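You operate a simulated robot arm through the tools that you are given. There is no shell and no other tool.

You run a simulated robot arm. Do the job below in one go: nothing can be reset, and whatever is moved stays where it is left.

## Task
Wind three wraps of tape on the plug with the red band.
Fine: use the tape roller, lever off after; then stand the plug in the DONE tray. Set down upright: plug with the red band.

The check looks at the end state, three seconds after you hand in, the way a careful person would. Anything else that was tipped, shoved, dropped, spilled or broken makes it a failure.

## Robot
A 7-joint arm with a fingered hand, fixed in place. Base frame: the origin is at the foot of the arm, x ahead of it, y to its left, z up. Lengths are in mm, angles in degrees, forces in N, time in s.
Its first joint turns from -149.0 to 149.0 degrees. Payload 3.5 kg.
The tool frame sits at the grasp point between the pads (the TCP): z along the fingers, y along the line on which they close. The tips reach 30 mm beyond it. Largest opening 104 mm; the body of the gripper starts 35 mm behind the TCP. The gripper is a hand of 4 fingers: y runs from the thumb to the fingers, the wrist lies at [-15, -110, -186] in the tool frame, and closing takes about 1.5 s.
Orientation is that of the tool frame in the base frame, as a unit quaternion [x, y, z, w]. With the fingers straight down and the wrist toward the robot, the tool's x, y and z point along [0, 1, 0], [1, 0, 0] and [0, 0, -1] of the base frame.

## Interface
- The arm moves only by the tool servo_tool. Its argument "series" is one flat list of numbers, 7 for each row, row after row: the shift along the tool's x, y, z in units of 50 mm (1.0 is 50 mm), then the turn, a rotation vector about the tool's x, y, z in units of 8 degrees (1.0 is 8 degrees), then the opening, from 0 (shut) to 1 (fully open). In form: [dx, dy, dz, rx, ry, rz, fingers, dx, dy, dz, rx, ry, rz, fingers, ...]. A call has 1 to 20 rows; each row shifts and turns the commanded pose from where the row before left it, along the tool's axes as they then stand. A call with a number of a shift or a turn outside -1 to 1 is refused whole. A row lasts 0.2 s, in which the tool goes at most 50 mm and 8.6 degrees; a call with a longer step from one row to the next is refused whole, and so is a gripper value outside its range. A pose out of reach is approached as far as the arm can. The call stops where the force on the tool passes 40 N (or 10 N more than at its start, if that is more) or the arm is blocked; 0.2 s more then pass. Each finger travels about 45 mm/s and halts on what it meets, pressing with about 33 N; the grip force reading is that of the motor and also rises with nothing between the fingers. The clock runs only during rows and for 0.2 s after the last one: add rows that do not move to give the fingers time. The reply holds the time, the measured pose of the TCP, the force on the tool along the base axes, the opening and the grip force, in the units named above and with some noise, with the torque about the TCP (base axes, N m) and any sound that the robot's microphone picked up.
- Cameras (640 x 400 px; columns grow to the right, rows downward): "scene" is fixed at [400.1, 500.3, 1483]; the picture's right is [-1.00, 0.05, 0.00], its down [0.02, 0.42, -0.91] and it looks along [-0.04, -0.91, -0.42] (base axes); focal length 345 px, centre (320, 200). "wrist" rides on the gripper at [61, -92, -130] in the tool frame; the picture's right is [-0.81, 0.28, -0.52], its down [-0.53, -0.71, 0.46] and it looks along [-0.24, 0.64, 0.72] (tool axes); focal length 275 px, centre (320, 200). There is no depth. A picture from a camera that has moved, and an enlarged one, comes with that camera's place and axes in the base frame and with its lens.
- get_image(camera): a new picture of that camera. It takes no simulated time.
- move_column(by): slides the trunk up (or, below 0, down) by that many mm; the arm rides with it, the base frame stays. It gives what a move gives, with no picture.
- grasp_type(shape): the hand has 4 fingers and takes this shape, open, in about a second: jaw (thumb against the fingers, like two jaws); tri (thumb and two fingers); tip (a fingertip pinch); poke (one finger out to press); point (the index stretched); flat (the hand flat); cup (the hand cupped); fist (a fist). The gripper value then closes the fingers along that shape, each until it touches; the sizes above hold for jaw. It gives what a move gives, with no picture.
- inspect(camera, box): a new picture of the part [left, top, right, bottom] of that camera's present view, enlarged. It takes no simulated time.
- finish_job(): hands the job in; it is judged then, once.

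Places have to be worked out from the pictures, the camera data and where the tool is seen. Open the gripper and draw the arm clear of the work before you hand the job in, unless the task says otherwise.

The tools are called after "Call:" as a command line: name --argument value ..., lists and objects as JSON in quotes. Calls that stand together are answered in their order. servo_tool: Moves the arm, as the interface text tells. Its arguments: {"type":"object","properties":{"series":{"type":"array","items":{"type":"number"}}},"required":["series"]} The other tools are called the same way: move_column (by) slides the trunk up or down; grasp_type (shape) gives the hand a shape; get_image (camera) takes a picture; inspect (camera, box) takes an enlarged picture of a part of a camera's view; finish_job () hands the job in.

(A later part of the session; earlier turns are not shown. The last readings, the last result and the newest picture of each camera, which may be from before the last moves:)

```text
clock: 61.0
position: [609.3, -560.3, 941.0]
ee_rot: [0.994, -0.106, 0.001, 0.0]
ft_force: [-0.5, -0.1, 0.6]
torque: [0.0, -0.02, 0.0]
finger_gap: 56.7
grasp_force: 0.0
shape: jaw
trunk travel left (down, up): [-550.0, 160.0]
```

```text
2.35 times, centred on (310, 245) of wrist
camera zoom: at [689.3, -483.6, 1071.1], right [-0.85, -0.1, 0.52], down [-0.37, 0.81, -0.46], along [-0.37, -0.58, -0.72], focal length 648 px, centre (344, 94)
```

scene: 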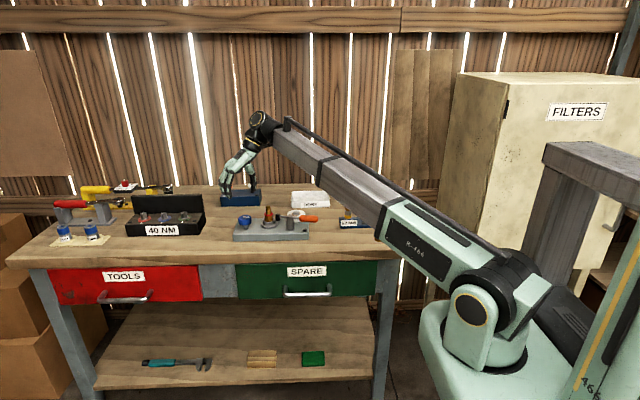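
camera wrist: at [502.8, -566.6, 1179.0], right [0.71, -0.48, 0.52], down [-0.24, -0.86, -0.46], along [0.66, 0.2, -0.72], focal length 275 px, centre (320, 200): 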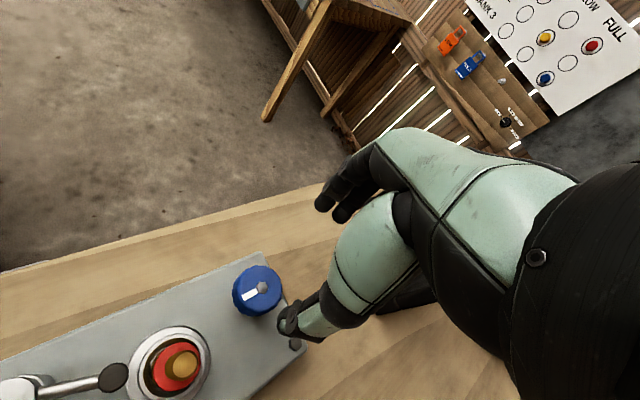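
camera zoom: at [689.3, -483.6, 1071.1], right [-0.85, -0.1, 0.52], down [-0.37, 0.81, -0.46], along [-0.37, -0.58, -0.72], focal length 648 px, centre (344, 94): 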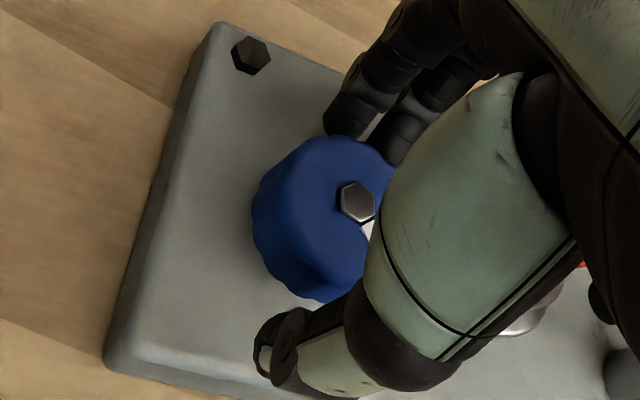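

Call:
servo_tool --series '[0, 0, 0, 0, 0, 0, 0.2, 0, 0, 0, 0, 0, 0, 0, 0, 0, 0, 0, 0, 0, 0, 0, 0, 0, 0, 0, -0.8, 0, 0, 0, 0, 0, 0, -1, 0, 0, 0, 0, 0, 0, -1, 0, 0, 0, 0, 0, 0, -1, 0, 0, 0, 0, 0, 0, 0, 0]'

Call:
inspect --camera "scene" --box '[264, 203, 278, 215]'

Call:
inspect --camera "scene" --box '[235, 205, 265, 230]'

```text
clock: 62.8
position: [609.3, -559.6, 941.0]
ee_rot: [0.987, 0.16, 0.001, 0.0]
ft_force: [-3.3, 4.5, -4.7]
torque: [0.09, 0.09, -0.05]
finger_gap: 34.9
grasp_force: 32.7
shape: jaw
trunk travel left (down, up): [-550.0, 160.0]
```

```text
16.00 times, centred on (271, 209) of scene
camera zoom: at [400.1, 500.3, 1483.0], right [-1.0, 0.05, 0.0], down [0.02, 0.42, -0.91], along [-0.04, -0.91, -0.42], focal length 5525 px, centre (1104, 56)
```

zoom: 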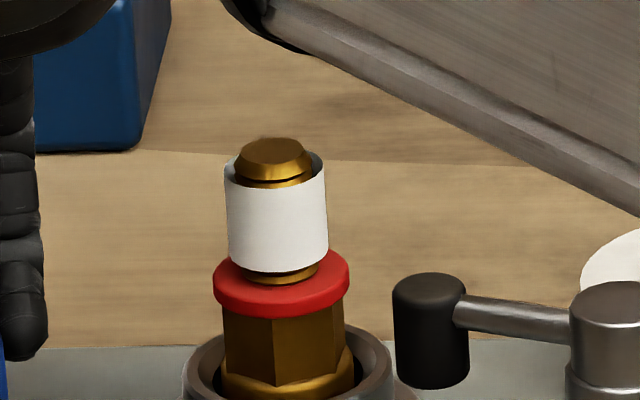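

```text
16.00 times, centred on (250, 218) of scene
camera zoom: at [400.1, 500.3, 1483.0], right [-1.0, 0.05, 0.0], down [0.02, 0.42, -0.91], along [-0.04, -0.91, -0.42], focal length 5525 px, centre (1440, -80)
```

zoom: 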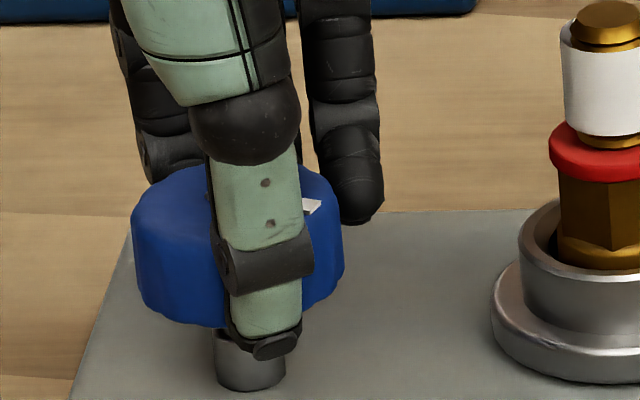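

The tape seems to grow again, and the zoom is too coarse to tell steps from continuous growth. At yaw ≈ +37° the wrist camera looks at the plug from only about 100 mm, so I release, swing the open hand there without turning the knob, and measure the tape closely.

Call:
servo_tool --series '[0, 0, 0, 0, 0, 0, 0.55, 0, 0, 0, 0, 0, 0, 0.55, 0, 0, 0, 0, 0, 0, 0.55, 0, 0, 0, 0, 0, -1, 0.55, 0, 0, 0, 0, 0, -1, 0.55, 0, 0, 0, 0, 0, -1, 0.55, 0, 0, 0, 0, 0, -1, 0.55, 0, 0, 0, 0, 0, -1, 0.55, 0, 0, 0, 0, 0, -1, 0.55, 0, 0, 0, 0, 0, -1, 0.55, 0, 0, 0, 0, 0, -1, 0.55, 0, 0, 0, 0, 0, -1, 0.55, 0, 0, 0, 0, 0, -1, 0.55, 0, 0, 0, 0, 0, -1, 0.55, 0, 0, 0, 0, 0, -1, 0.55, 0, 0, 0, 0, 0, -1, 0.55, 0, 0, 0, 0, 0, -0.6, 0.55, 0, 0, 0, 0, 0, 0, 0.55]'

Call:
get_image --camera "wrist"

Call:
inspect --camera "wrist" --box '[190, 330, 270, 390]'

Call:
inspect --camera "scene" --box '[235, 205, 265, 230]'

Call:
inspect --camera "scene" --box '[264, 203, 278, 215]'

```text
clock: 66.6
position: [610.1, -560.0, 941.7]
ee_rot: [0.444, 0.896, -0.001, 0.0]
ft_force: [0.1, 0.5, -0.6]
torque: [-0.04, 0.0, 0.01]
finger_gap: 56.8
grasp_force: 0.0
shape: jaw
trunk travel left (down, up): [-550.0, 160.0]
```

```text
taken
camera wrist: at [500.7, -567.3, 1070.9], right [0.71, -0.48, 0.52], down [-0.24, -0.86, -0.46], along [0.66, 0.2, -0.72], focal length 275 px, centre (320, 200)
```

wrist: 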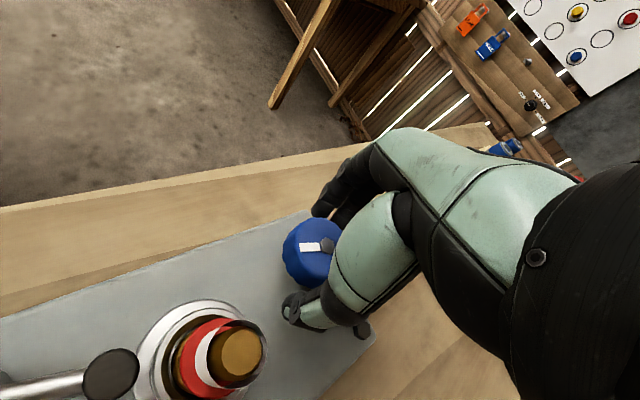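

```text
6.67 times, centred on (230, 360) of wrist
camera zoom: at [500.7, -567.3, 1070.9], right [0.71, -0.48, 0.52], down [-0.24, -0.86, -0.46], along [0.66, 0.2, -0.72], focal length 1835 px, centre (920, -867)
```

zoom: 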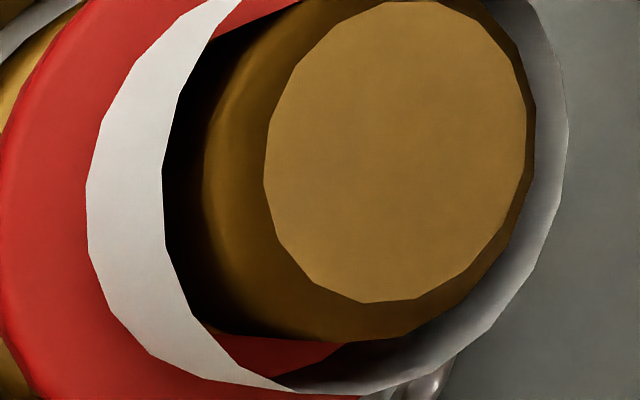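

```text
16.00 times, centred on (250, 218) of scene
camera zoom: at [400.1, 500.3, 1483.0], right [-1.0, 0.05, 0.0], down [0.02, 0.42, -0.91], along [-0.04, -0.91, -0.42], focal length 5525 px, centre (1440, -80)
```

zoom: 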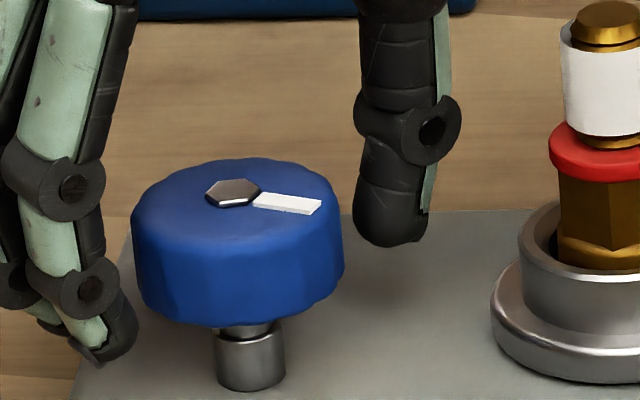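

```text
16.00 times, centred on (271, 209) of scene
camera zoom: at [400.1, 500.3, 1483.0], right [-1.0, 0.05, 0.0], down [0.02, 0.42, -0.91], along [-0.04, -0.91, -0.42], focal length 5525 px, centre (1104, 56)
```

zoom: 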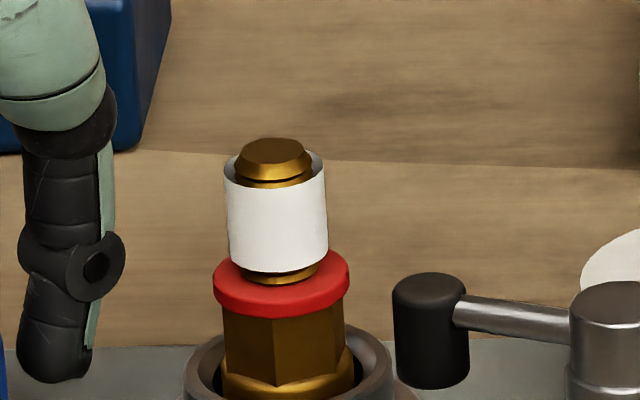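

The tape tube is about 22 mm across with the knob at about 345°. I back up 48°, grip, turn 48° counter-clockwise to the same camera pose, and compare the tape size directly.

Call:
servo_tool --series '[0, 0, 0, 0, 0, 1, 0.55, 0, 0, 0, 0, 0, 1, 0.55, 0, 0, 0, 0, 0, 1, 0.55, 0, 0, 0, 0, 0, 1, 0.55, 0, 0, 0, 0, 0, 1, 0.55, 0, 0, 0, 0, 0, 1, 0.55, 0, 0, 0, 0, 0, 0, 0.2, 0, 0, 0, 0, 0, 0, 0, 0, 0, 0, 0, 0, 0, 0, 0, 0, 0, 0, 0, -1, 0, 0, 0, 0, 0, 0, -1, 0, 0, 0, 0, 0, 0, -1, 0, 0, 0, 0, 0, 0, -1, 0, 0, 0, 0, 0, 0, -1, 0, 0, 0, 0, 0, 0, -1, 0, 0, 0, 0, 0, 0, 0, 0]'

Call:
inspect --camera "wrist" --box '[190, 330, 270, 390]'

Call:
inspect --camera "scene" --box '[235, 205, 265, 230]'

Call:
inspect --camera "scene" --box '[264, 203, 278, 215]'

```text
clock: 70.0
position: [609.5, -560.5, 941.8]
ee_rot: [0.444, 0.896, 0.001, 0.0]
ft_force: [-0.5, -4.5, 0.1]
torque: [-0.09, 0.02, -0.1]
finger_gap: 35.0
grasp_force: 33.0
shape: jaw
trunk travel left (down, up): [-550.0, 160.0]
```

```text
6.67 times, centred on (230, 360) of wrist
camera zoom: at [500.2, -567.5, 1070.7], right [0.71, -0.48, 0.52], down [-0.24, -0.86, -0.46], along [0.66, 0.2, -0.72], focal length 1835 px, centre (920, -867)
```

zoom: 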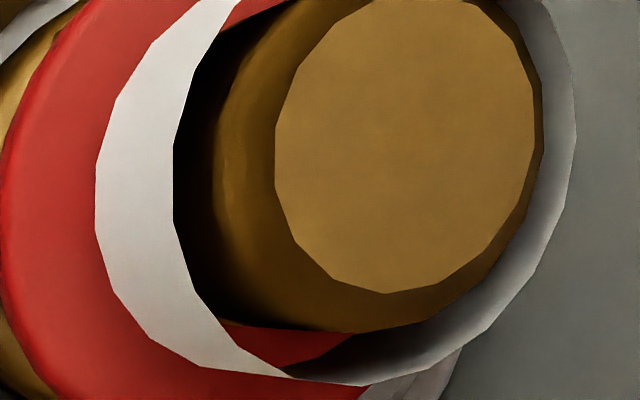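

```text
16.00 times, centred on (250, 218) of scene
camera zoom: at [400.1, 500.3, 1483.0], right [-1.0, 0.05, 0.0], down [0.02, 0.42, -0.91], along [-0.04, -0.91, -0.42], focal length 5525 px, centre (1440, -80)
```

zoom: 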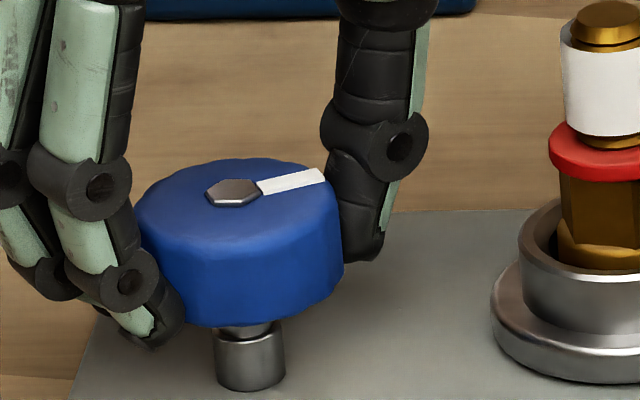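

```text
16.00 times, centred on (271, 209) of scene
camera zoom: at [400.1, 500.3, 1483.0], right [-1.0, 0.05, 0.0], down [0.02, 0.42, -0.91], along [-0.04, -0.91, -0.42], focal length 5525 px, centre (1104, 56)
```

zoom: 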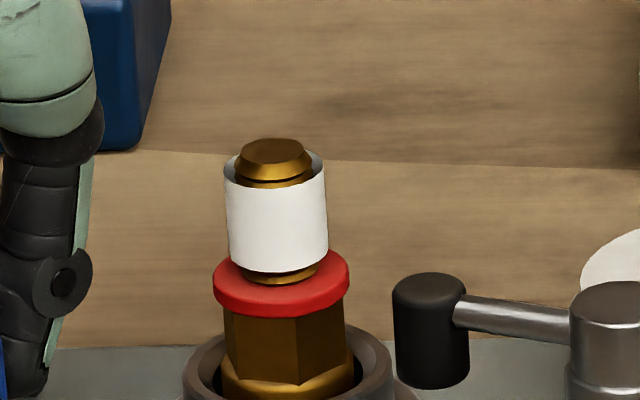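

The tape size is unchanged between knob angles of about 345° and 381°, so the tape grows in discrete steps. The hex edges also suggest the plug turns faster than the knob, so I turn only 8° more and compare the plug's hex orientation.

Call:
servo_tool --series '[0, 0, 0, 0, 0, -1, 0, 0, 0, 0, 0, 0, 0, 0]'

Call:
inspect --camera "scene" --box '[264, 203, 278, 215]'

Call:
inspect --camera "scene" --box '[235, 205, 265, 230]'

```text
clock: 70.6
position: [609.4, -560.3, 940.5]
ee_rot: [0.381, 0.924, 0.0, 0.001]
ft_force: [-1.1, -5.6, 0.8]
torque: [-0.09, 0.0, -0.06]
finger_gap: 35.2
grasp_force: 32.9
shape: jaw
trunk travel left (down, up): [-550.0, 160.0]
```

```text
16.00 times, centred on (271, 209) of scene
camera zoom: at [400.1, 500.3, 1483.0], right [-1.0, 0.05, 0.0], down [0.02, 0.42, -0.91], along [-0.04, -0.91, -0.42], focal length 5525 px, centre (1104, 56)
```

zoom: 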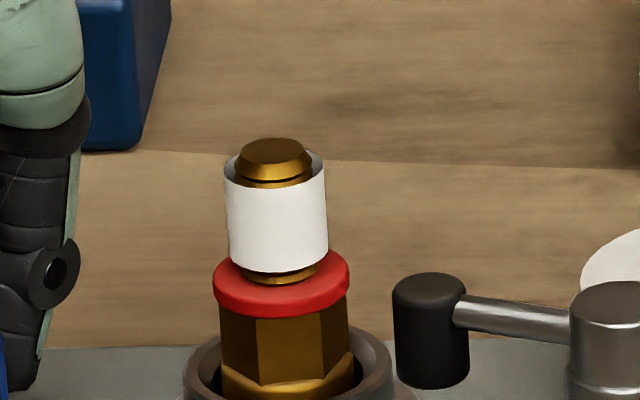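

```text
16.00 times, centred on (250, 218) of scene
camera zoom: at [400.1, 500.3, 1483.0], right [-1.0, 0.05, 0.0], down [0.02, 0.42, -0.91], along [-0.04, -0.91, -0.42], focal length 5525 px, centre (1440, -80)
```

zoom: 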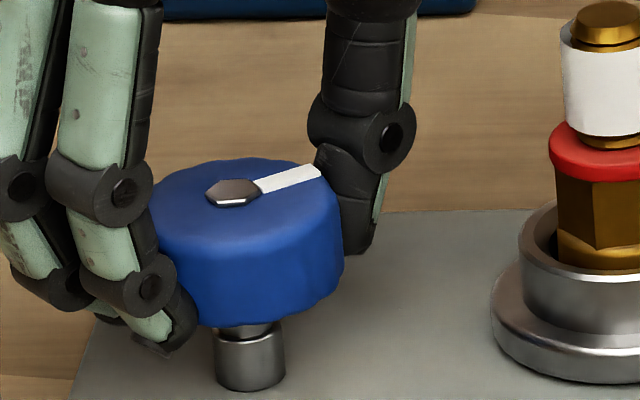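

The plug's hex turned about 22–24° for 8° of knob, and a 3:1 ratio fits all my earlier readings, so one knob turn gives three wraps. The knob has gone just past one full turn and the tape has grown in exactly three steps (about 92, 98 and 103 px), so three wraps are on and I stop here. I release the knob and rise straight up.

Call:
servo_tool --series '[0, 0, 0, 0, 0, 0, 0.2, 0, 0, 0, 0, 0, 0, 0.55, 0, 0, 0, 0, 0, 0, 0.55, 0, 0, 0, 0, 0, 0, 0.55, 0, 0, -0.5, 0, 0, 0, 0.55, 0, 0, -0.8, 0, 0, 0, 0.55, 0, 0, -0.8, 0, 0, 0, 0.55, 0, 0, 0, 0, 0, 0, 0.55]'

Call:
inspect --camera "scene" --box '[264, 203, 278, 215]'

Call:
inspect --camera "scene" --box '[225, 180, 325, 250]'

Call:
get_image --camera "wrist"

```text
clock: 72.4
position: [609.4, -560.1, 1046.8]
ee_rot: [0.381, 0.925, 0.0, 0.0]
ft_force: [-0.9, 0.1, -0.3]
torque: [0.0, -0.01, 0.0]
finger_gap: 56.8
grasp_force: 0.2
shape: jaw
trunk travel left (down, up): [-550.0, 160.0]
```

```text
16.00 times, centred on (271, 209) of scene
camera zoom: at [400.1, 500.3, 1483.0], right [-1.0, 0.05, 0.0], down [0.02, 0.42, -0.91], along [-0.04, -0.91, -0.42], focal length 5525 px, centre (1104, 56)
```

zoom: 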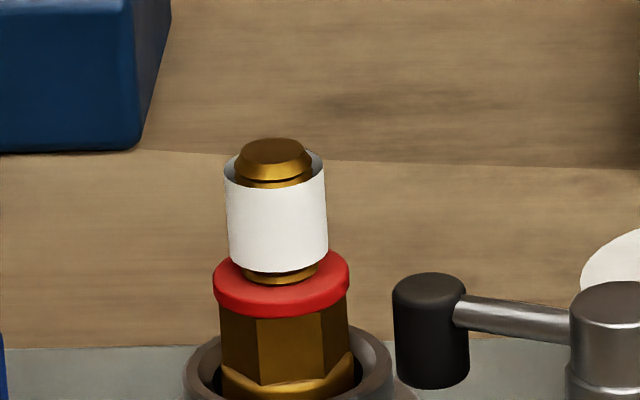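

```text
5.71 times, centred on (275, 215) of scene
camera zoom: at [400.1, 500.3, 1483.0], right [-1.0, 0.05, 0.0], down [0.02, 0.42, -0.91], along [-0.04, -0.91, -0.42], focal length 1973 px, centre (577, 114)
```

zoom: 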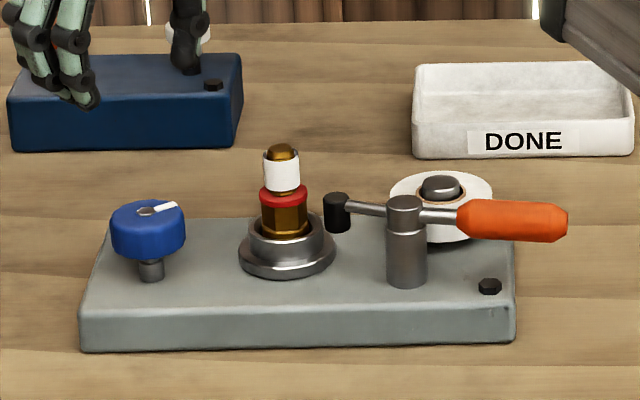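

```text
taken
camera wrist: at [502.1, -582.4, 1177.1], right [0.77, -0.38, 0.52], down [-0.12, -0.88, -0.46], along [0.63, 0.29, -0.72], focal length 275 px, centre (320, 200)
```

wrist: 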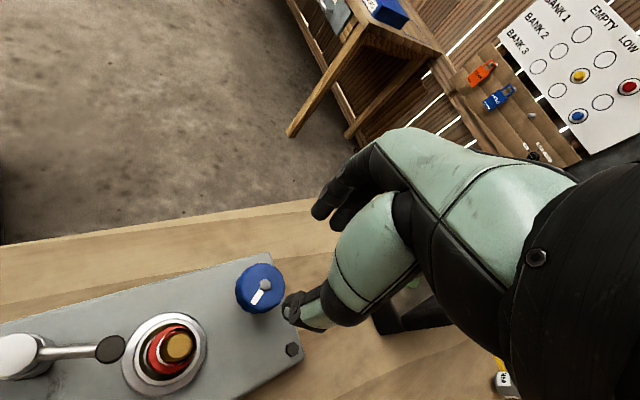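

Before going on I want the knob's exact angle, because the plug-to-knob ratio decides how many wraps are on. I take precise views of the pointer.

Call:
inspect --camera "wrist" --box '[225, 255, 305, 325]'

Call:
inspect --camera "scene" --box '[235, 205, 265, 230]'

Call:
inspect --camera "wrist" --box '[130, 310, 210, 380]'

```text
5.71 times, centred on (265, 290) of wrist
camera zoom: at [502.1, -582.4, 1177.1], right [0.77, -0.38, 0.52], down [-0.12, -0.88, -0.46], along [0.63, 0.29, -0.72], focal length 1573 px, centre (634, -314)
```

zoom: 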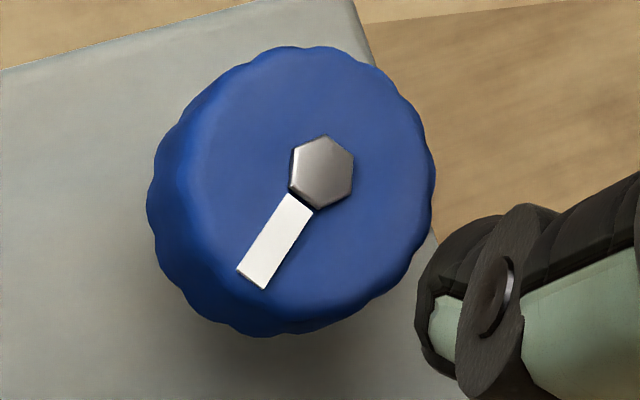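

```text
16.00 times, centred on (250, 218) of scene
camera zoom: at [400.1, 500.3, 1483.0], right [-1.0, 0.05, 0.0], down [0.02, 0.42, -0.91], along [-0.04, -0.91, -0.42], focal length 5525 px, centre (1440, -80)
```

zoom: 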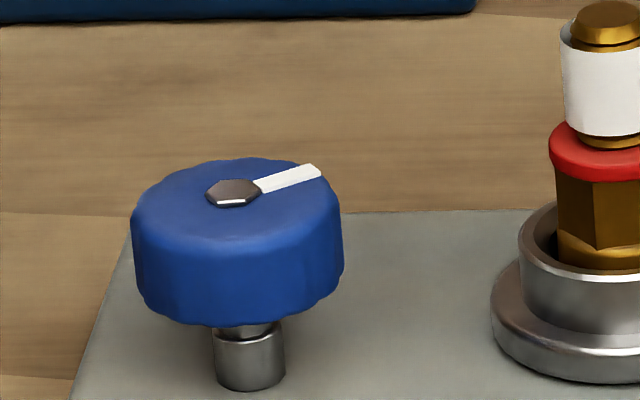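

```text
5.71 times, centred on (170, 345) of wrist
camera zoom: at [502.1, -582.4, 1177.1], right [0.77, -0.38, 0.52], down [-0.12, -0.88, -0.46], along [0.63, 0.29, -0.72], focal length 1573 px, centre (1177, -629)
```

zoom: 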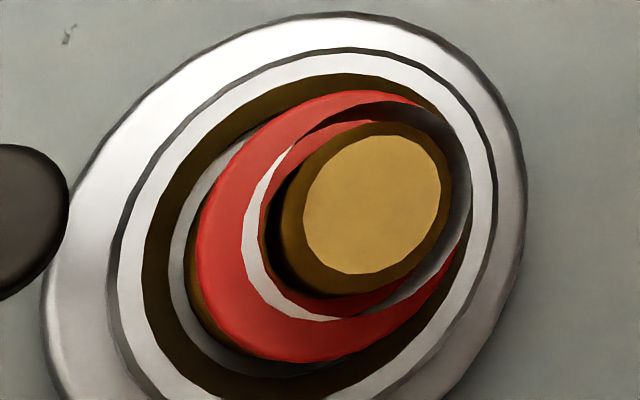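

The pointer stands at about 395° from its start in both views, which confirms the 3:1 ratio and about 3.3 plug turns, so three wraps are on. Now for lever off: I turn the hand, close the fingers and move high over to the -y side of the handle.

Call:
servo_tool --series '[0, 0, 0, 0, 0, 0.968, 0.3, 0, 0, 0, 0, 0, 0.968, 0.1, 0, 0, 0, 0, 0, 0.968, 0, 0, 0, 0, 0, 0, 0.968, 0, 0, 0, 0, 0, 0, 0.968, 0, 0, 0, 0, 0, 0, 0.968, 0, 0, 0, 0, 0, 0, 0.968, 0, 0, 0, 0, 0, 0, 0.968, 0, 0, 0, 0, 0, 0, 0.968, 0, 0, 0, 0, 0, 0, 0.968, 0, 0, 0, 0, 0, 0, 0.968, 0, 0, 0, 0, 0, 0, 0, 0, -0.593, -0.574, 0, 0, 0, 0, 0, -0.593, -0.574, 0, 0, 0, 0, 0, -0.593, -0.574, 0, 0, 0, 0, 0, -0.593, -0.574, 0, 0, 0, 0, 0, -0.593, -0.574, 0, 0, 0, 0, 0, -0.593, -0.574, 0, 0, 0, 0, 0, 0, 0, 0, 0, 0, 0, 0]'

Call:
get_image --camera "wrist"

Call:
inspect --camera "scene" --box '[245, 170, 365, 250]'

```text
clock: 76.4
position: [362.9, -585.9, 1045.0]
ee_rot: [0.906, 0.424, 0.0, -0.001]
ft_force: [0.6, -0.5, 0.2]
torque: [-0.01, -0.02, -0.01]
finger_gap: 0.0
grasp_force: 33.0
shape: jaw
trunk travel left (down, up): [-550.0, 160.0]
```

```text
taken
camera wrist: at [332.5, -480.9, 1175.3], right [-0.31, -0.8, 0.52], down [-0.89, 0.05, -0.46], along [0.34, -0.6, -0.72], focal length 275 px, centre (320, 200)
```

wrist: 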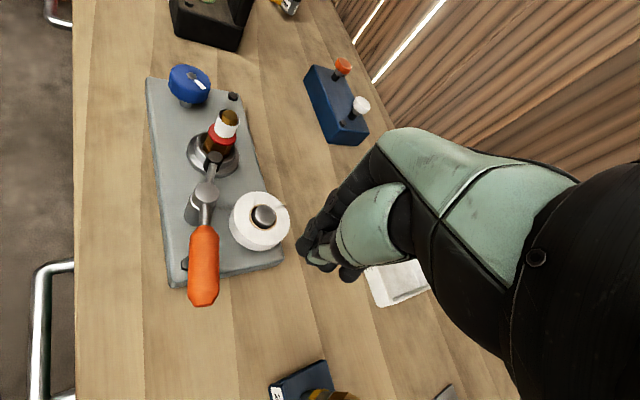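

```text
5.00 times, centred on (305, 210) of scene
camera zoom: at [400.1, 500.3, 1483.0], right [-1.0, 0.05, 0.0], down [0.02, 0.42, -0.91], along [-0.04, -0.91, -0.42], focal length 1727 px, centre (395, 150)
```

zoom: 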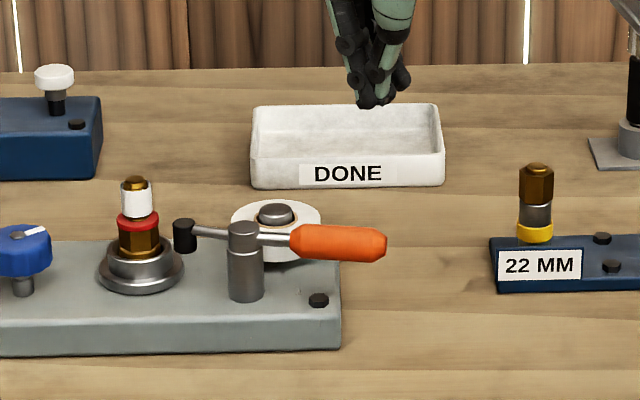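

The space on the -y side of the handle is clear. I lower the closed fingers to handle height.

Call:
servo_tool --series '[0, 0, 0.7, 0, 0, 0, 0, 0, 0, 0.7, 0, 0, 0, 0, 0, 0, 0.5, 0, 0, 0, 0, 0, 0, 0, 0, 0, 0, 0]'

Call:
inspect --camera "wrist" --box '[160, 100, 400, 300]'

Call:
inspect --camera "scene" --box '[265, 190, 345, 245]'

```text
clock: 77.4
position: [363.1, -586.1, 952.2]
ee_rot: [0.906, 0.423, 0.0, 0.0]
ft_force: [0.0, -0.1, 0.0]
torque: [0.0, 0.0, -0.01]
finger_gap: 0.0
grasp_force: 33.0
shape: jaw
trunk travel left (down, up): [-550.0, 160.0]
```

```text
2.00 times, centred on (280, 200) of wrist
camera zoom: at [332.7, -481.6, 1081.8], right [-0.31, -0.8, 0.52], down [-0.89, 0.05, -0.46], along [0.34, -0.6, -0.72], focal length 551 px, centre (400, 200)
```

zoom: 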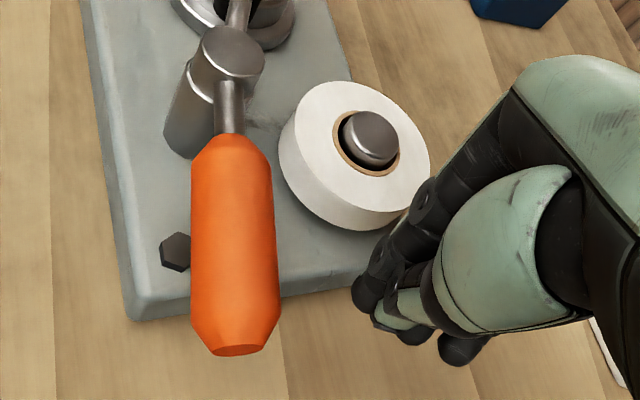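

```text
7.27 times, centred on (305, 218) of scene
camera zoom: at [400.1, 500.3, 1483.0], right [-1.0, 0.05, 0.0], down [0.02, 0.42, -0.91], along [-0.04, -0.91, -0.42], focal length 2511 px, centre (429, 73)
```

zoom: 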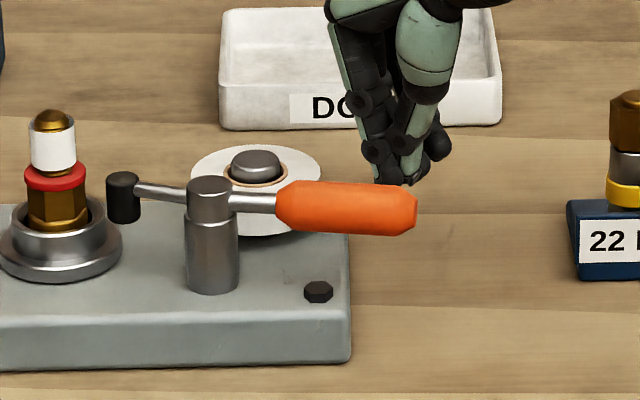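

The fingers are at handle height on its -y side. I push the handle back along its arc toward the off position, the first half now.

Call:
servo_tool --series '[0.1325, -0.0785, 0, 0, 0, 0, 0, 0.1325, -0.0785, 0, 0, 0, 0, 0, 0.1045, -0.084, 0, 0, 0, 0, 0, 0.1045, -0.084, 0, 0, 0, 0, 0, 0.1185, -0.064, 0, 0, 0, 0, 0, 0.1185, -0.064, 0, 0, 0, 0, 0, 0.1275, -0.043, 0, 0, 0, 0, 0, 0.1275, -0.043, 0, 0, 0, 0, 0, 0, 0, 0, 0, 0, 0, 0]'

Call:
inspect --camera "wrist" --box '[160, 100, 400, 300]'

Call:
inspect --camera "scene" --box '[265, 190, 345, 245]'

```text
clock: 79.4
position: [373.9, -529.8, 951.3]
ee_rot: [0.906, 0.422, 0.0, 0.0]
ft_force: [-1.3, -0.4, -1.0]
torque: [0.0, 0.02, -0.01]
finger_gap: 0.0
grasp_force: 33.2
shape: jaw
trunk travel left (down, up): [-550.0, 160.0]
```

```text
2.00 times, centred on (280, 200) of wrist
camera zoom: at [343.4, -425.6, 1081.3], right [-0.31, -0.8, 0.52], down [-0.89, 0.05, -0.46], along [0.34, -0.6, -0.72], focal length 551 px, centre (400, 200)
```

zoom: 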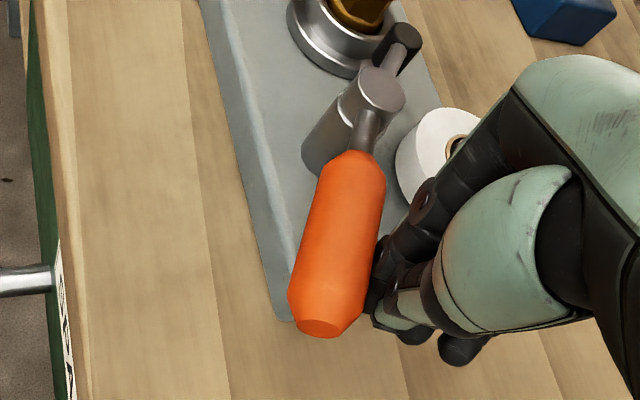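

```text
7.27 times, centred on (305, 218) of scene
camera zoom: at [400.1, 500.3, 1483.0], right [-1.0, 0.05, 0.0], down [0.02, 0.42, -0.91], along [-0.04, -0.91, -0.42], focal length 2511 px, centre (429, 73)
```

zoom: 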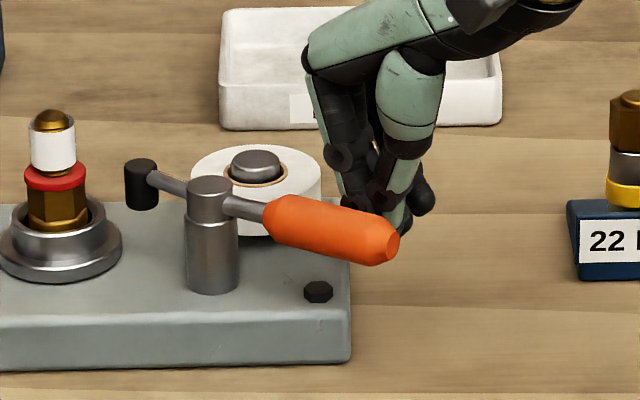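

The lever swings back easily. I continue pushing to its original off position and check for the stop.

Call:
servo_tool --series '[0.1335, -0.02, 0, 0, 0, 0, 0, 0.1335, -0.02, 0, 0, 0, 0, 0, 0.1345, 0.003, 0, 0, 0, 0, 0, 0.1345, 0.003, 0, 0, 0, 0, 0, 0, 0, 0, 0, 0, 0, 0]'

Call:
inspect --camera "wrist" --box '[160, 100, 400, 300]'

Call:
inspect --camera "scene" --box '[265, 190, 345, 245]'

```text
clock: 80.6
position: [390.0, -509.7, 950.3]
ee_rot: [0.906, 0.423, 0.0, 0.0]
ft_force: [-1.0, 0.5, 0.1]
torque: [0.04, -0.01, 0.03]
finger_gap: 0.0
grasp_force: 33.2
shape: jaw
trunk travel left (down, up): [-550.0, 160.0]
```

```text
2.00 times, centred on (280, 200) of wrist
camera zoom: at [360.0, -404.1, 1080.4], right [-0.31, -0.8, 0.52], down [-0.89, 0.05, -0.46], along [0.34, -0.6, -0.72], focal length 551 px, centre (400, 200)
```

zoom: 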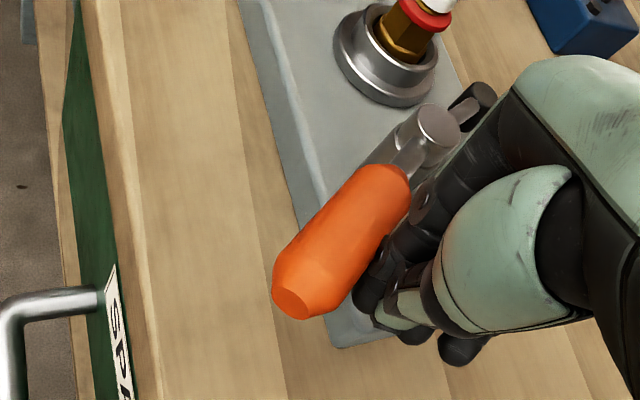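

```text
7.27 times, centred on (305, 218) of scene
camera zoom: at [400.1, 500.3, 1483.0], right [-1.0, 0.05, 0.0], down [0.02, 0.42, -0.91], along [-0.04, -0.91, -0.42], focal length 2511 px, centre (429, 73)
```

zoom: 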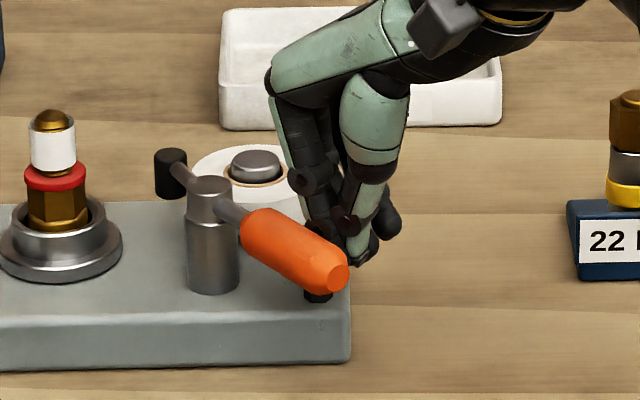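

The lever is near its original position, roughly 8–10° short. I push a bit further until it meets its off stop.

Call:
servo_tool --series '[0.08, 0.028, 0, 0, 0, 0, 0, 0.08, 0.028, 0, 0, 0, 0, 0, 0.08, 0.028, 0, 0, 0, 0, 0, 0, 0, 0, 0, 0, 0, 0]'

Call:
inspect --camera "scene" --box '[265, 190, 345, 245]'

```text
clock: 81.6
position: [399.3, -505.2, 950.1]
ee_rot: [0.907, 0.422, 0.0, 0.001]
ft_force: [-15.2, -12.5, 0.6]
torque: [-0.11, 0.12, -0.12]
finger_gap: 0.0
grasp_force: 32.9
shape: jaw
trunk travel left (down, up): [-550.0, 160.0]
```

```text
7.27 times, centred on (305, 218) of scene
camera zoom: at [400.1, 500.3, 1483.0], right [-1.0, 0.05, 0.0], down [0.02, 0.42, -0.91], along [-0.04, -0.91, -0.42], focal length 2511 px, centre (429, 73)
```

zoom: 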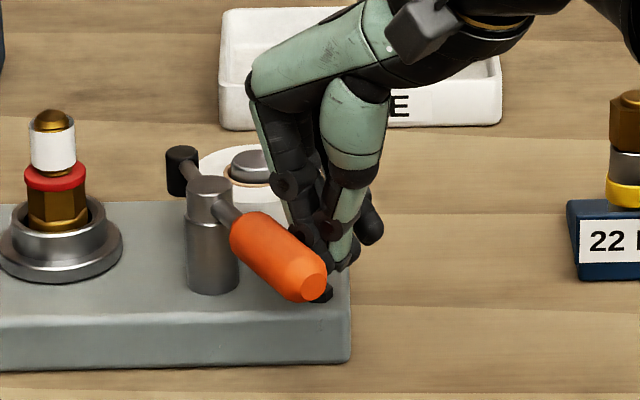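

The force rises at the stop, and the handle is back in its original off position. I back away, rise, and travel above the plug with the hand part-open.

Call:
servo_tool --series '[-0.125, -0.045, 0, 0, 0, 0, 0, -0.125, -0.045, 0, 0, 0, 0, 0, 0, 0, -0.5, 0, 0, 0, 0, 0, 0, -0.7, 0, 0, 0, 0, 0, 0, -0.74, 0, 0, 0, 0, 0, 0, 0, 0, 0, 0.625, 0.2, 0, 0, 0, 0, 0, 0.625, 0.4, 0.332, 0.71, 0, 0, 0, 0, 0.55, 0.332, 0.71, 0, 0, 0, 0, 0.55, 0.332, 0.71, 0, 0, 0, 0, 0.55, 0.332, 0.71, 0, 0, 0, 0, 0.55, 0, 0, 0, 0, 0, 0, 0.55, 0, 0, 0, 0, 0, 0, 0.55]'

Call:
get_image --camera "wrist"

Call:
inspect --camera "scene" --box '[225, 180, 325, 250]'

```text
clock: 84.4
position: [533.6, -576.0, 1048.4]
ee_rot: [0.94, 0.342, 0.0, 0.0]
ft_force: [0.5, 0.1, 0.3]
torque: [0.0, 0.02, -0.01]
finger_gap: 56.9
grasp_force: 0.1
shape: jaw
trunk travel left (down, up): [-550.0, 160.0]
```

```text
taken
camera wrist: at [522.6, -467.8, 1178.7], right [-0.44, -0.73, 0.52], down [-0.87, 0.2, -0.46], along [0.23, -0.65, -0.72], focal length 275 px, centre (320, 200)
```

wrist: 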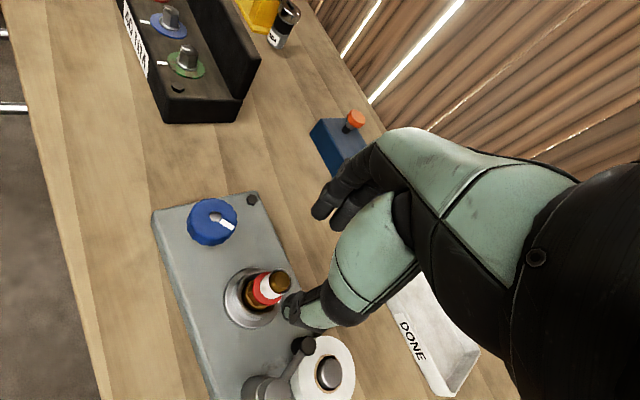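

```text
5.71 times, centred on (275, 215) of scene
camera zoom: at [400.1, 500.3, 1483.0], right [-1.0, 0.05, 0.0], down [0.02, 0.42, -0.91], along [-0.04, -0.91, -0.42], focal length 1973 px, centre (577, 114)
```

zoom: 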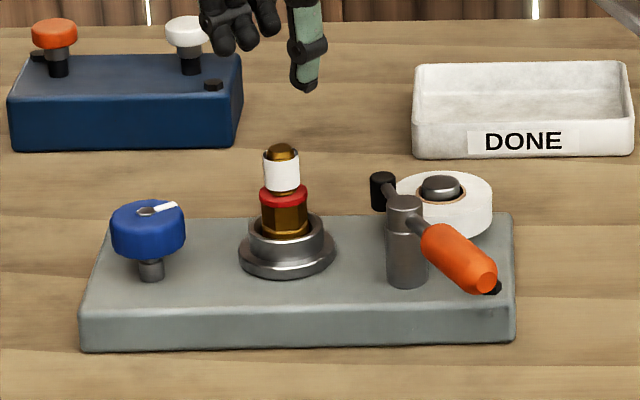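

The lever is off, and the plug stands taped in the cup. I zoom in to place the plug relative to the hand.

Call:
inspect --camera "wrist" --box '[215, 250, 305, 335]'

Call:
inspect --camera "scene" --box '[258, 200, 288, 228]'

```text
4.71 times, centred on (260, 292) of wrist
camera zoom: at [522.6, -467.8, 1178.7], right [-0.44, -0.73, 0.52], down [-0.87, 0.2, -0.46], along [0.23, -0.65, -0.72], focal length 1295 px, centre (602, -235)
```

zoom: 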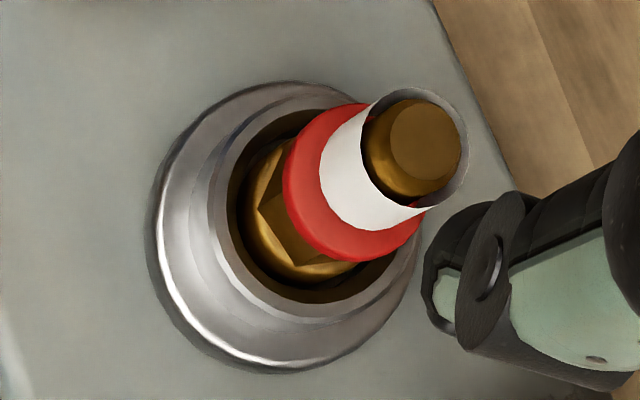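

```text
14.29 times, centred on (273, 214) of scene
camera zoom: at [400.1, 500.3, 1483.0], right [-1.0, 0.05, 0.0], down [0.02, 0.42, -0.91], along [-0.04, -0.91, -0.42], focal length 4933 px, centre (991, 0)
```

zoom: 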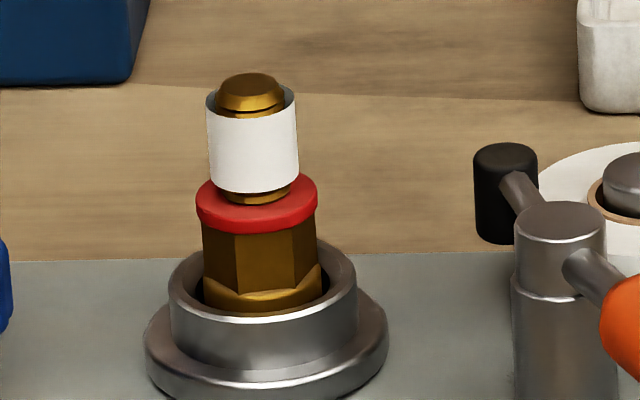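

The plug axis lies about 4.6 mm toward the hand's -x, near (530, -579). I correct that and lower so the fingertips reach just under the red washer, beside the hex. That way I grip the metal and not the tape, and the tips stay above the cup rim.

Call:
servo_tool --series '[-0.092, -0.014, 0, 0, 0, 0, 0.55, 0, 0, 0.7, 0, 0, 0, 0.55, 0, 0, 0.6, 0, 0, 0, 0.55, 0, 0, 0.4, 0, 0, 0, 0.55, 0, 0, 0.24, 0, 0, 0, 0.55, 0, 0, 0, 0, 0, 0, 0.55]'

Call:
inspect --camera "scene" --box '[250, 195, 290, 230]'

Call:
inspect --camera "wrist" --box '[230, 160, 410, 310]'

```text
clock: 85.8
position: [528.3, -578.5, 950.9]
ee_rot: [0.94, 0.342, -0.001, 0.0]
ft_force: [-0.6, 0.5, 0.5]
torque: [0.03, -0.01, 0.0]
finger_gap: 56.7
grasp_force: 0.0
shape: jaw
trunk travel left (down, up): [-550.0, 160.0]
```

```text
11.43 times, centred on (270, 212) of scene
camera zoom: at [400.1, 500.3, 1483.0], right [-1.0, 0.05, 0.0], down [0.02, 0.42, -0.91], along [-0.04, -0.91, -0.42], focal length 3947 px, centre (891, 57)
```

zoom: 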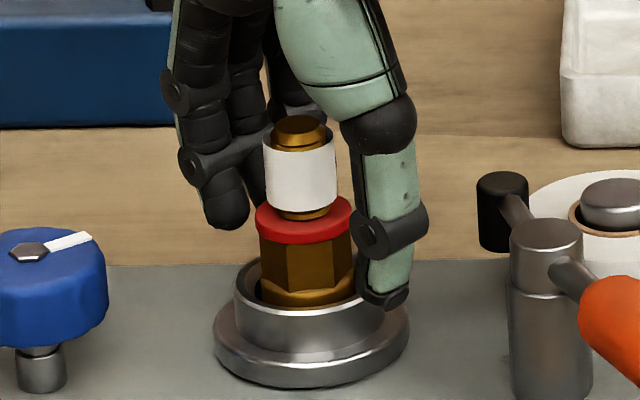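

```text
2.67 times, centred on (320, 235) of wrist
camera zoom: at [517.3, -469.3, 1081.0], right [-0.44, -0.73, 0.52], down [-0.87, 0.2, -0.46], along [0.23, -0.65, -0.72], focal length 734 px, centre (320, 107)
```

zoom: 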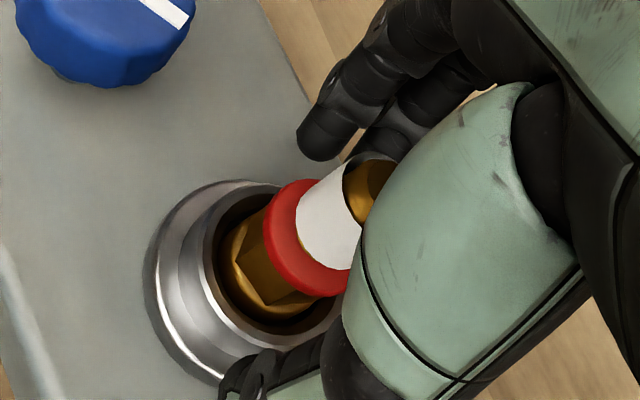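

The fingertips straddle the hex just below the washer. I close gradually and check force and alignment before lifting.

Call:
servo_tool --series '[0, 0, 0, 0, 0, 0, 0.45, 0, 0, 0, 0, 0, 0, 0.35, 0, 0, 0, 0, 0, 0, 0.28, 0, 0, 0, 0, 0, 0, 0.22, 0, 0, 0, 0, 0, 0, 0.16, 0, 0, 0, 0, 0, 0, 0.1, 0, 0, 0, 0, 0, 0, 0.05, 0, 0, 0, 0, 0, 0, 0, 0, 0, 0, 0, 0, 0, 0]'

Call:
inspect --camera "scene" --box '[250, 195, 290, 230]'

Call:
inspect --camera "wrist" --box '[230, 160, 410, 310]'

```text
clock: 87.8
position: [529.0, -579.3, 951.0]
ee_rot: [0.94, 0.342, 0.0, 0.0]
ft_force: [-0.5, -0.4, 0.9]
torque: [0.0, -0.02, 0.01]
finger_gap: 18.2
grasp_force: 32.8
shape: jaw
trunk travel left (down, up): [-550.0, 160.0]
```

```text
11.43 times, centred on (270, 212) of scene
camera zoom: at [400.1, 500.3, 1483.0], right [-1.0, 0.05, 0.0], down [0.02, 0.42, -0.91], along [-0.04, -0.91, -0.42], focal length 3947 px, centre (891, 57)
```

zoom: 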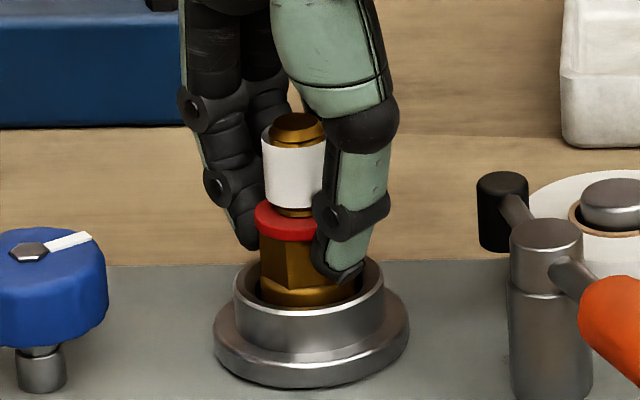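

```text
2.67 times, centred on (320, 235) of wrist
camera zoom: at [517.3, -469.4, 1081.2], right [-0.44, -0.73, 0.52], down [-0.87, 0.2, -0.46], along [0.23, -0.65, -0.72], focal length 734 px, centre (320, 107)
```

zoom: 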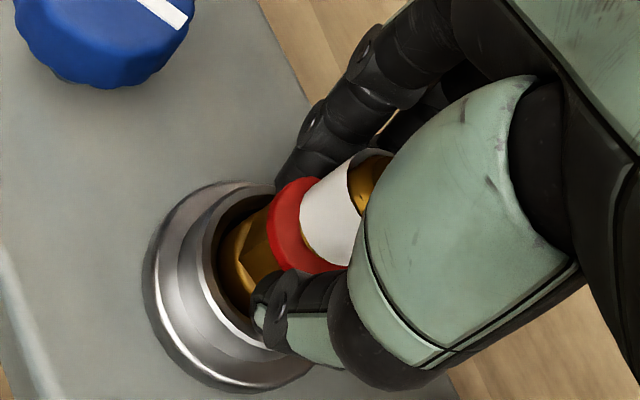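

The grip is firm on the hex and washer with no side force. I lift slowly out of the cup and check.

Call:
servo_tool --series '[0, 0, -0.1, 0, 0, 0, 0, 0, 0, -0.1, 0, 0, 0, 0, 0, 0, -0.15, 0, 0, 0, 0, 0, 0, -0.2, 0, 0, 0, 0, 0, 0, 0, 0, 0, 0, 0]'

Call:
inspect --camera "scene" --box '[250, 190, 290, 228]'

Call:
inspect --camera "wrist" --box '[230, 160, 410, 310]'

```text
clock: 89.0
position: [527.6, -577.9, 979.3]
ee_rot: [0.94, 0.342, 0.0, 0.001]
ft_force: [0.3, 0.0, -1.1]
torque: [0.0, -0.02, -0.01]
finger_gap: 18.2
grasp_force: 32.8
shape: jaw
trunk travel left (down, up): [-550.0, 160.0]
```

```text
10.53 times, centred on (270, 209) of scene
camera zoom: at [400.1, 500.3, 1483.0], right [-1.0, 0.05, 0.0], down [0.02, 0.42, -0.91], along [-0.04, -0.91, -0.42], focal length 3635 px, centre (846, 105)
```

zoom: 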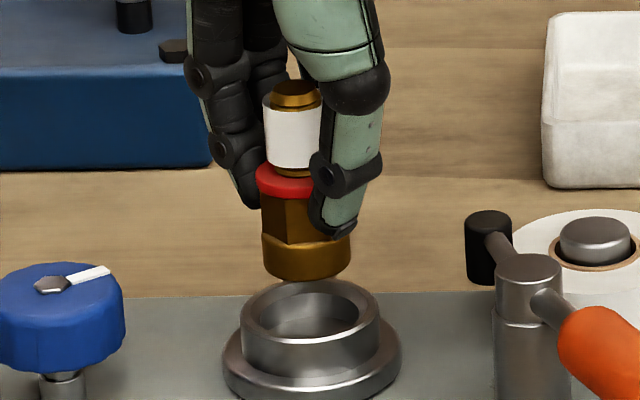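

```text
2.67 times, centred on (320, 235) of wrist
camera zoom: at [516.6, -468.6, 1109.2], right [-0.44, -0.73, 0.52], down [-0.87, 0.2, -0.46], along [0.23, -0.65, -0.72], focal length 734 px, centre (320, 107)
```

zoom: 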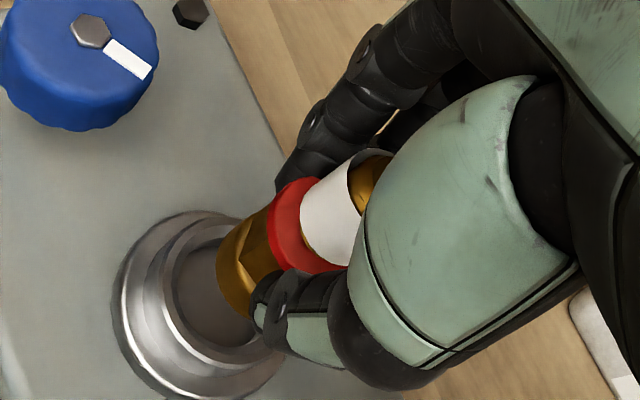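

The plug is out of the cup, held upright and firmly. I raise it to clear everything and look closely at the DONE tray.

Call:
servo_tool --series '[0, 0, -0.5, 0, 0, 0, 0, 0, 0, -0.6, 0, 0, 0, 0, 0, 0, -0.5, 0, 0, 0, 0, 0, 0, 0, 0, 0, 0, 0]'

Call:
inspect --camera "scene" --box '[284, 180, 336, 214]'

Call:
get_image --camera "wrist"

Call:
get_image --camera "scene"

```text
clock: 90.0
position: [529.4, -578.5, 1057.9]
ee_rot: [0.94, 0.342, 0.0, 0.0]
ft_force: [0.7, 0.0, -0.3]
torque: [-0.04, 0.02, 0.0]
finger_gap: 18.2
grasp_force: 32.4
shape: jaw
trunk travel left (down, up): [-550.0, 160.0]
```

```text
11.76 times, centred on (310, 197) of scene
camera zoom: at [400.1, 500.3, 1483.0], right [-1.0, 0.05, 0.0], down [0.02, 0.42, -0.91], along [-0.04, -0.91, -0.42], focal length 4063 px, centre (438, 235)
```

zoom: 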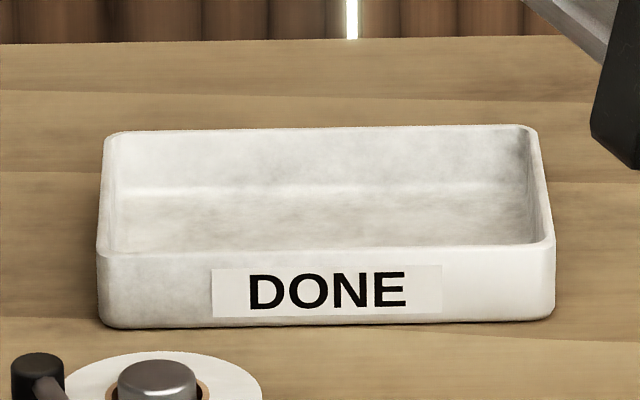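

```text
taken
camera wrist: at [517.2, -468.9, 1188.3], right [-0.44, -0.73, 0.52], down [-0.87, 0.2, -0.46], along [0.23, -0.65, -0.72], focal length 275 px, centre (320, 200)
```

wrist: 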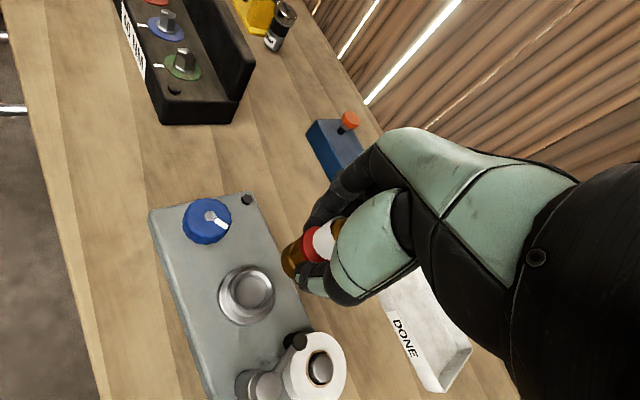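

```text
taken
```

scene: 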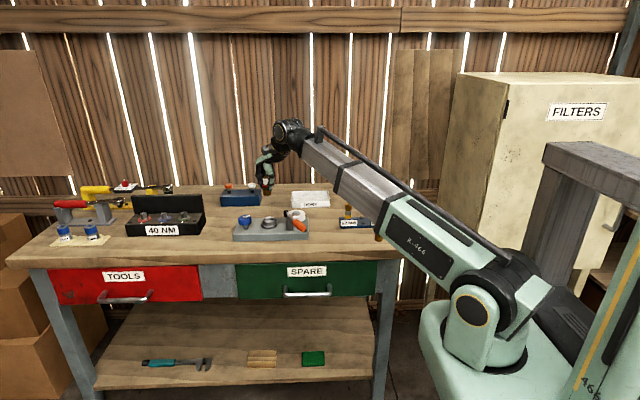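

The tray spans about x 301–459 and y -775 to -885, with walls about 28 mm high and its centre near (380, -829). I turn the hand to yaw -65° and carry the plug there at a safe height.

Call:
servo_tool --series '[0, 0, 0, 0, 0, 0.9375, 0, 0, 0, 0, 0, 0, 0.9375, 0, 0, 0, 0, 0, 0, 0, 0, -0.3015, 0.205, 0, 0, 0, 0, 0, -0.603, 0.41, 0, 0, 0, 0, 0, -0.603, 0.41, 0, 0, 0, 0, 0, -0.603, 0.41, 0, 0, 0, 0, 0, -0.603, 0.41, 0, 0, 0, 0, 0, -0.603, 0.41, 0, 0, 0, 0, 0, -0.603, 0.41, 0, 0, 0, 0, 0, -0.603, 0.41, 0, 0, 0, 0, 0, -0.3015, 0.205, 0, 0, 0, 0, 0, 0, 0, 0, 0, 0, 0, 0]'

Call:
get_image --camera "wrist"

Call:
inspect --camera "scene" --box '[270, 150, 350, 214]'

```text
clock: 92.8
position: [380.9, -829.6, 1056.3]
ee_rot: [0.976, 0.216, 0.0, -0.001]
ft_force: [0.2, 0.3, -0.6]
torque: [0.02, 0.01, -0.01]
finger_gap: 18.2
grasp_force: 33.1
shape: jaw
trunk travel left (down, up): [-550.0, 160.0]
```

```text
taken
camera wrist: at [397.9, -720.8, 1187.3], right [-0.62, -0.59, 0.52], down [-0.78, 0.42, -0.46], along [0.05, -0.69, -0.72], focal length 275 px, centre (320, 200)
```

wrist: 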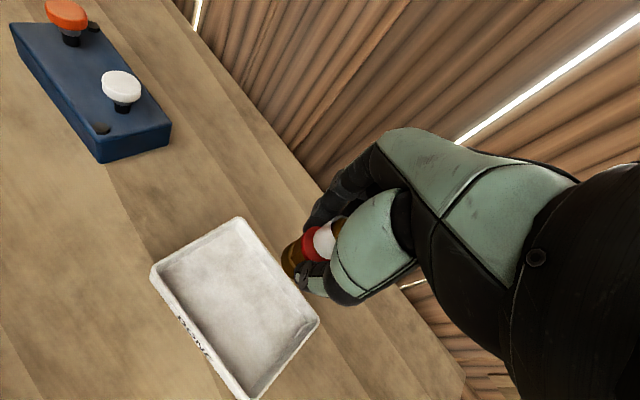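

```text
6.25 times, centred on (310, 182) of scene
camera zoom: at [400.1, 500.3, 1483.0], right [-1.0, 0.05, 0.0], down [0.02, 0.42, -0.91], along [-0.04, -0.91, -0.42], focal length 2158 px, centre (382, 312)
```

zoom: 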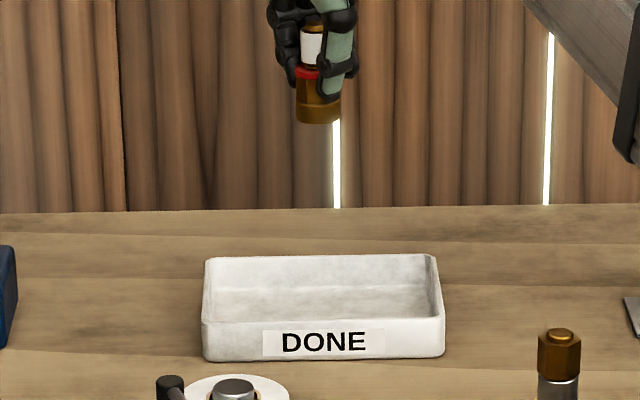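

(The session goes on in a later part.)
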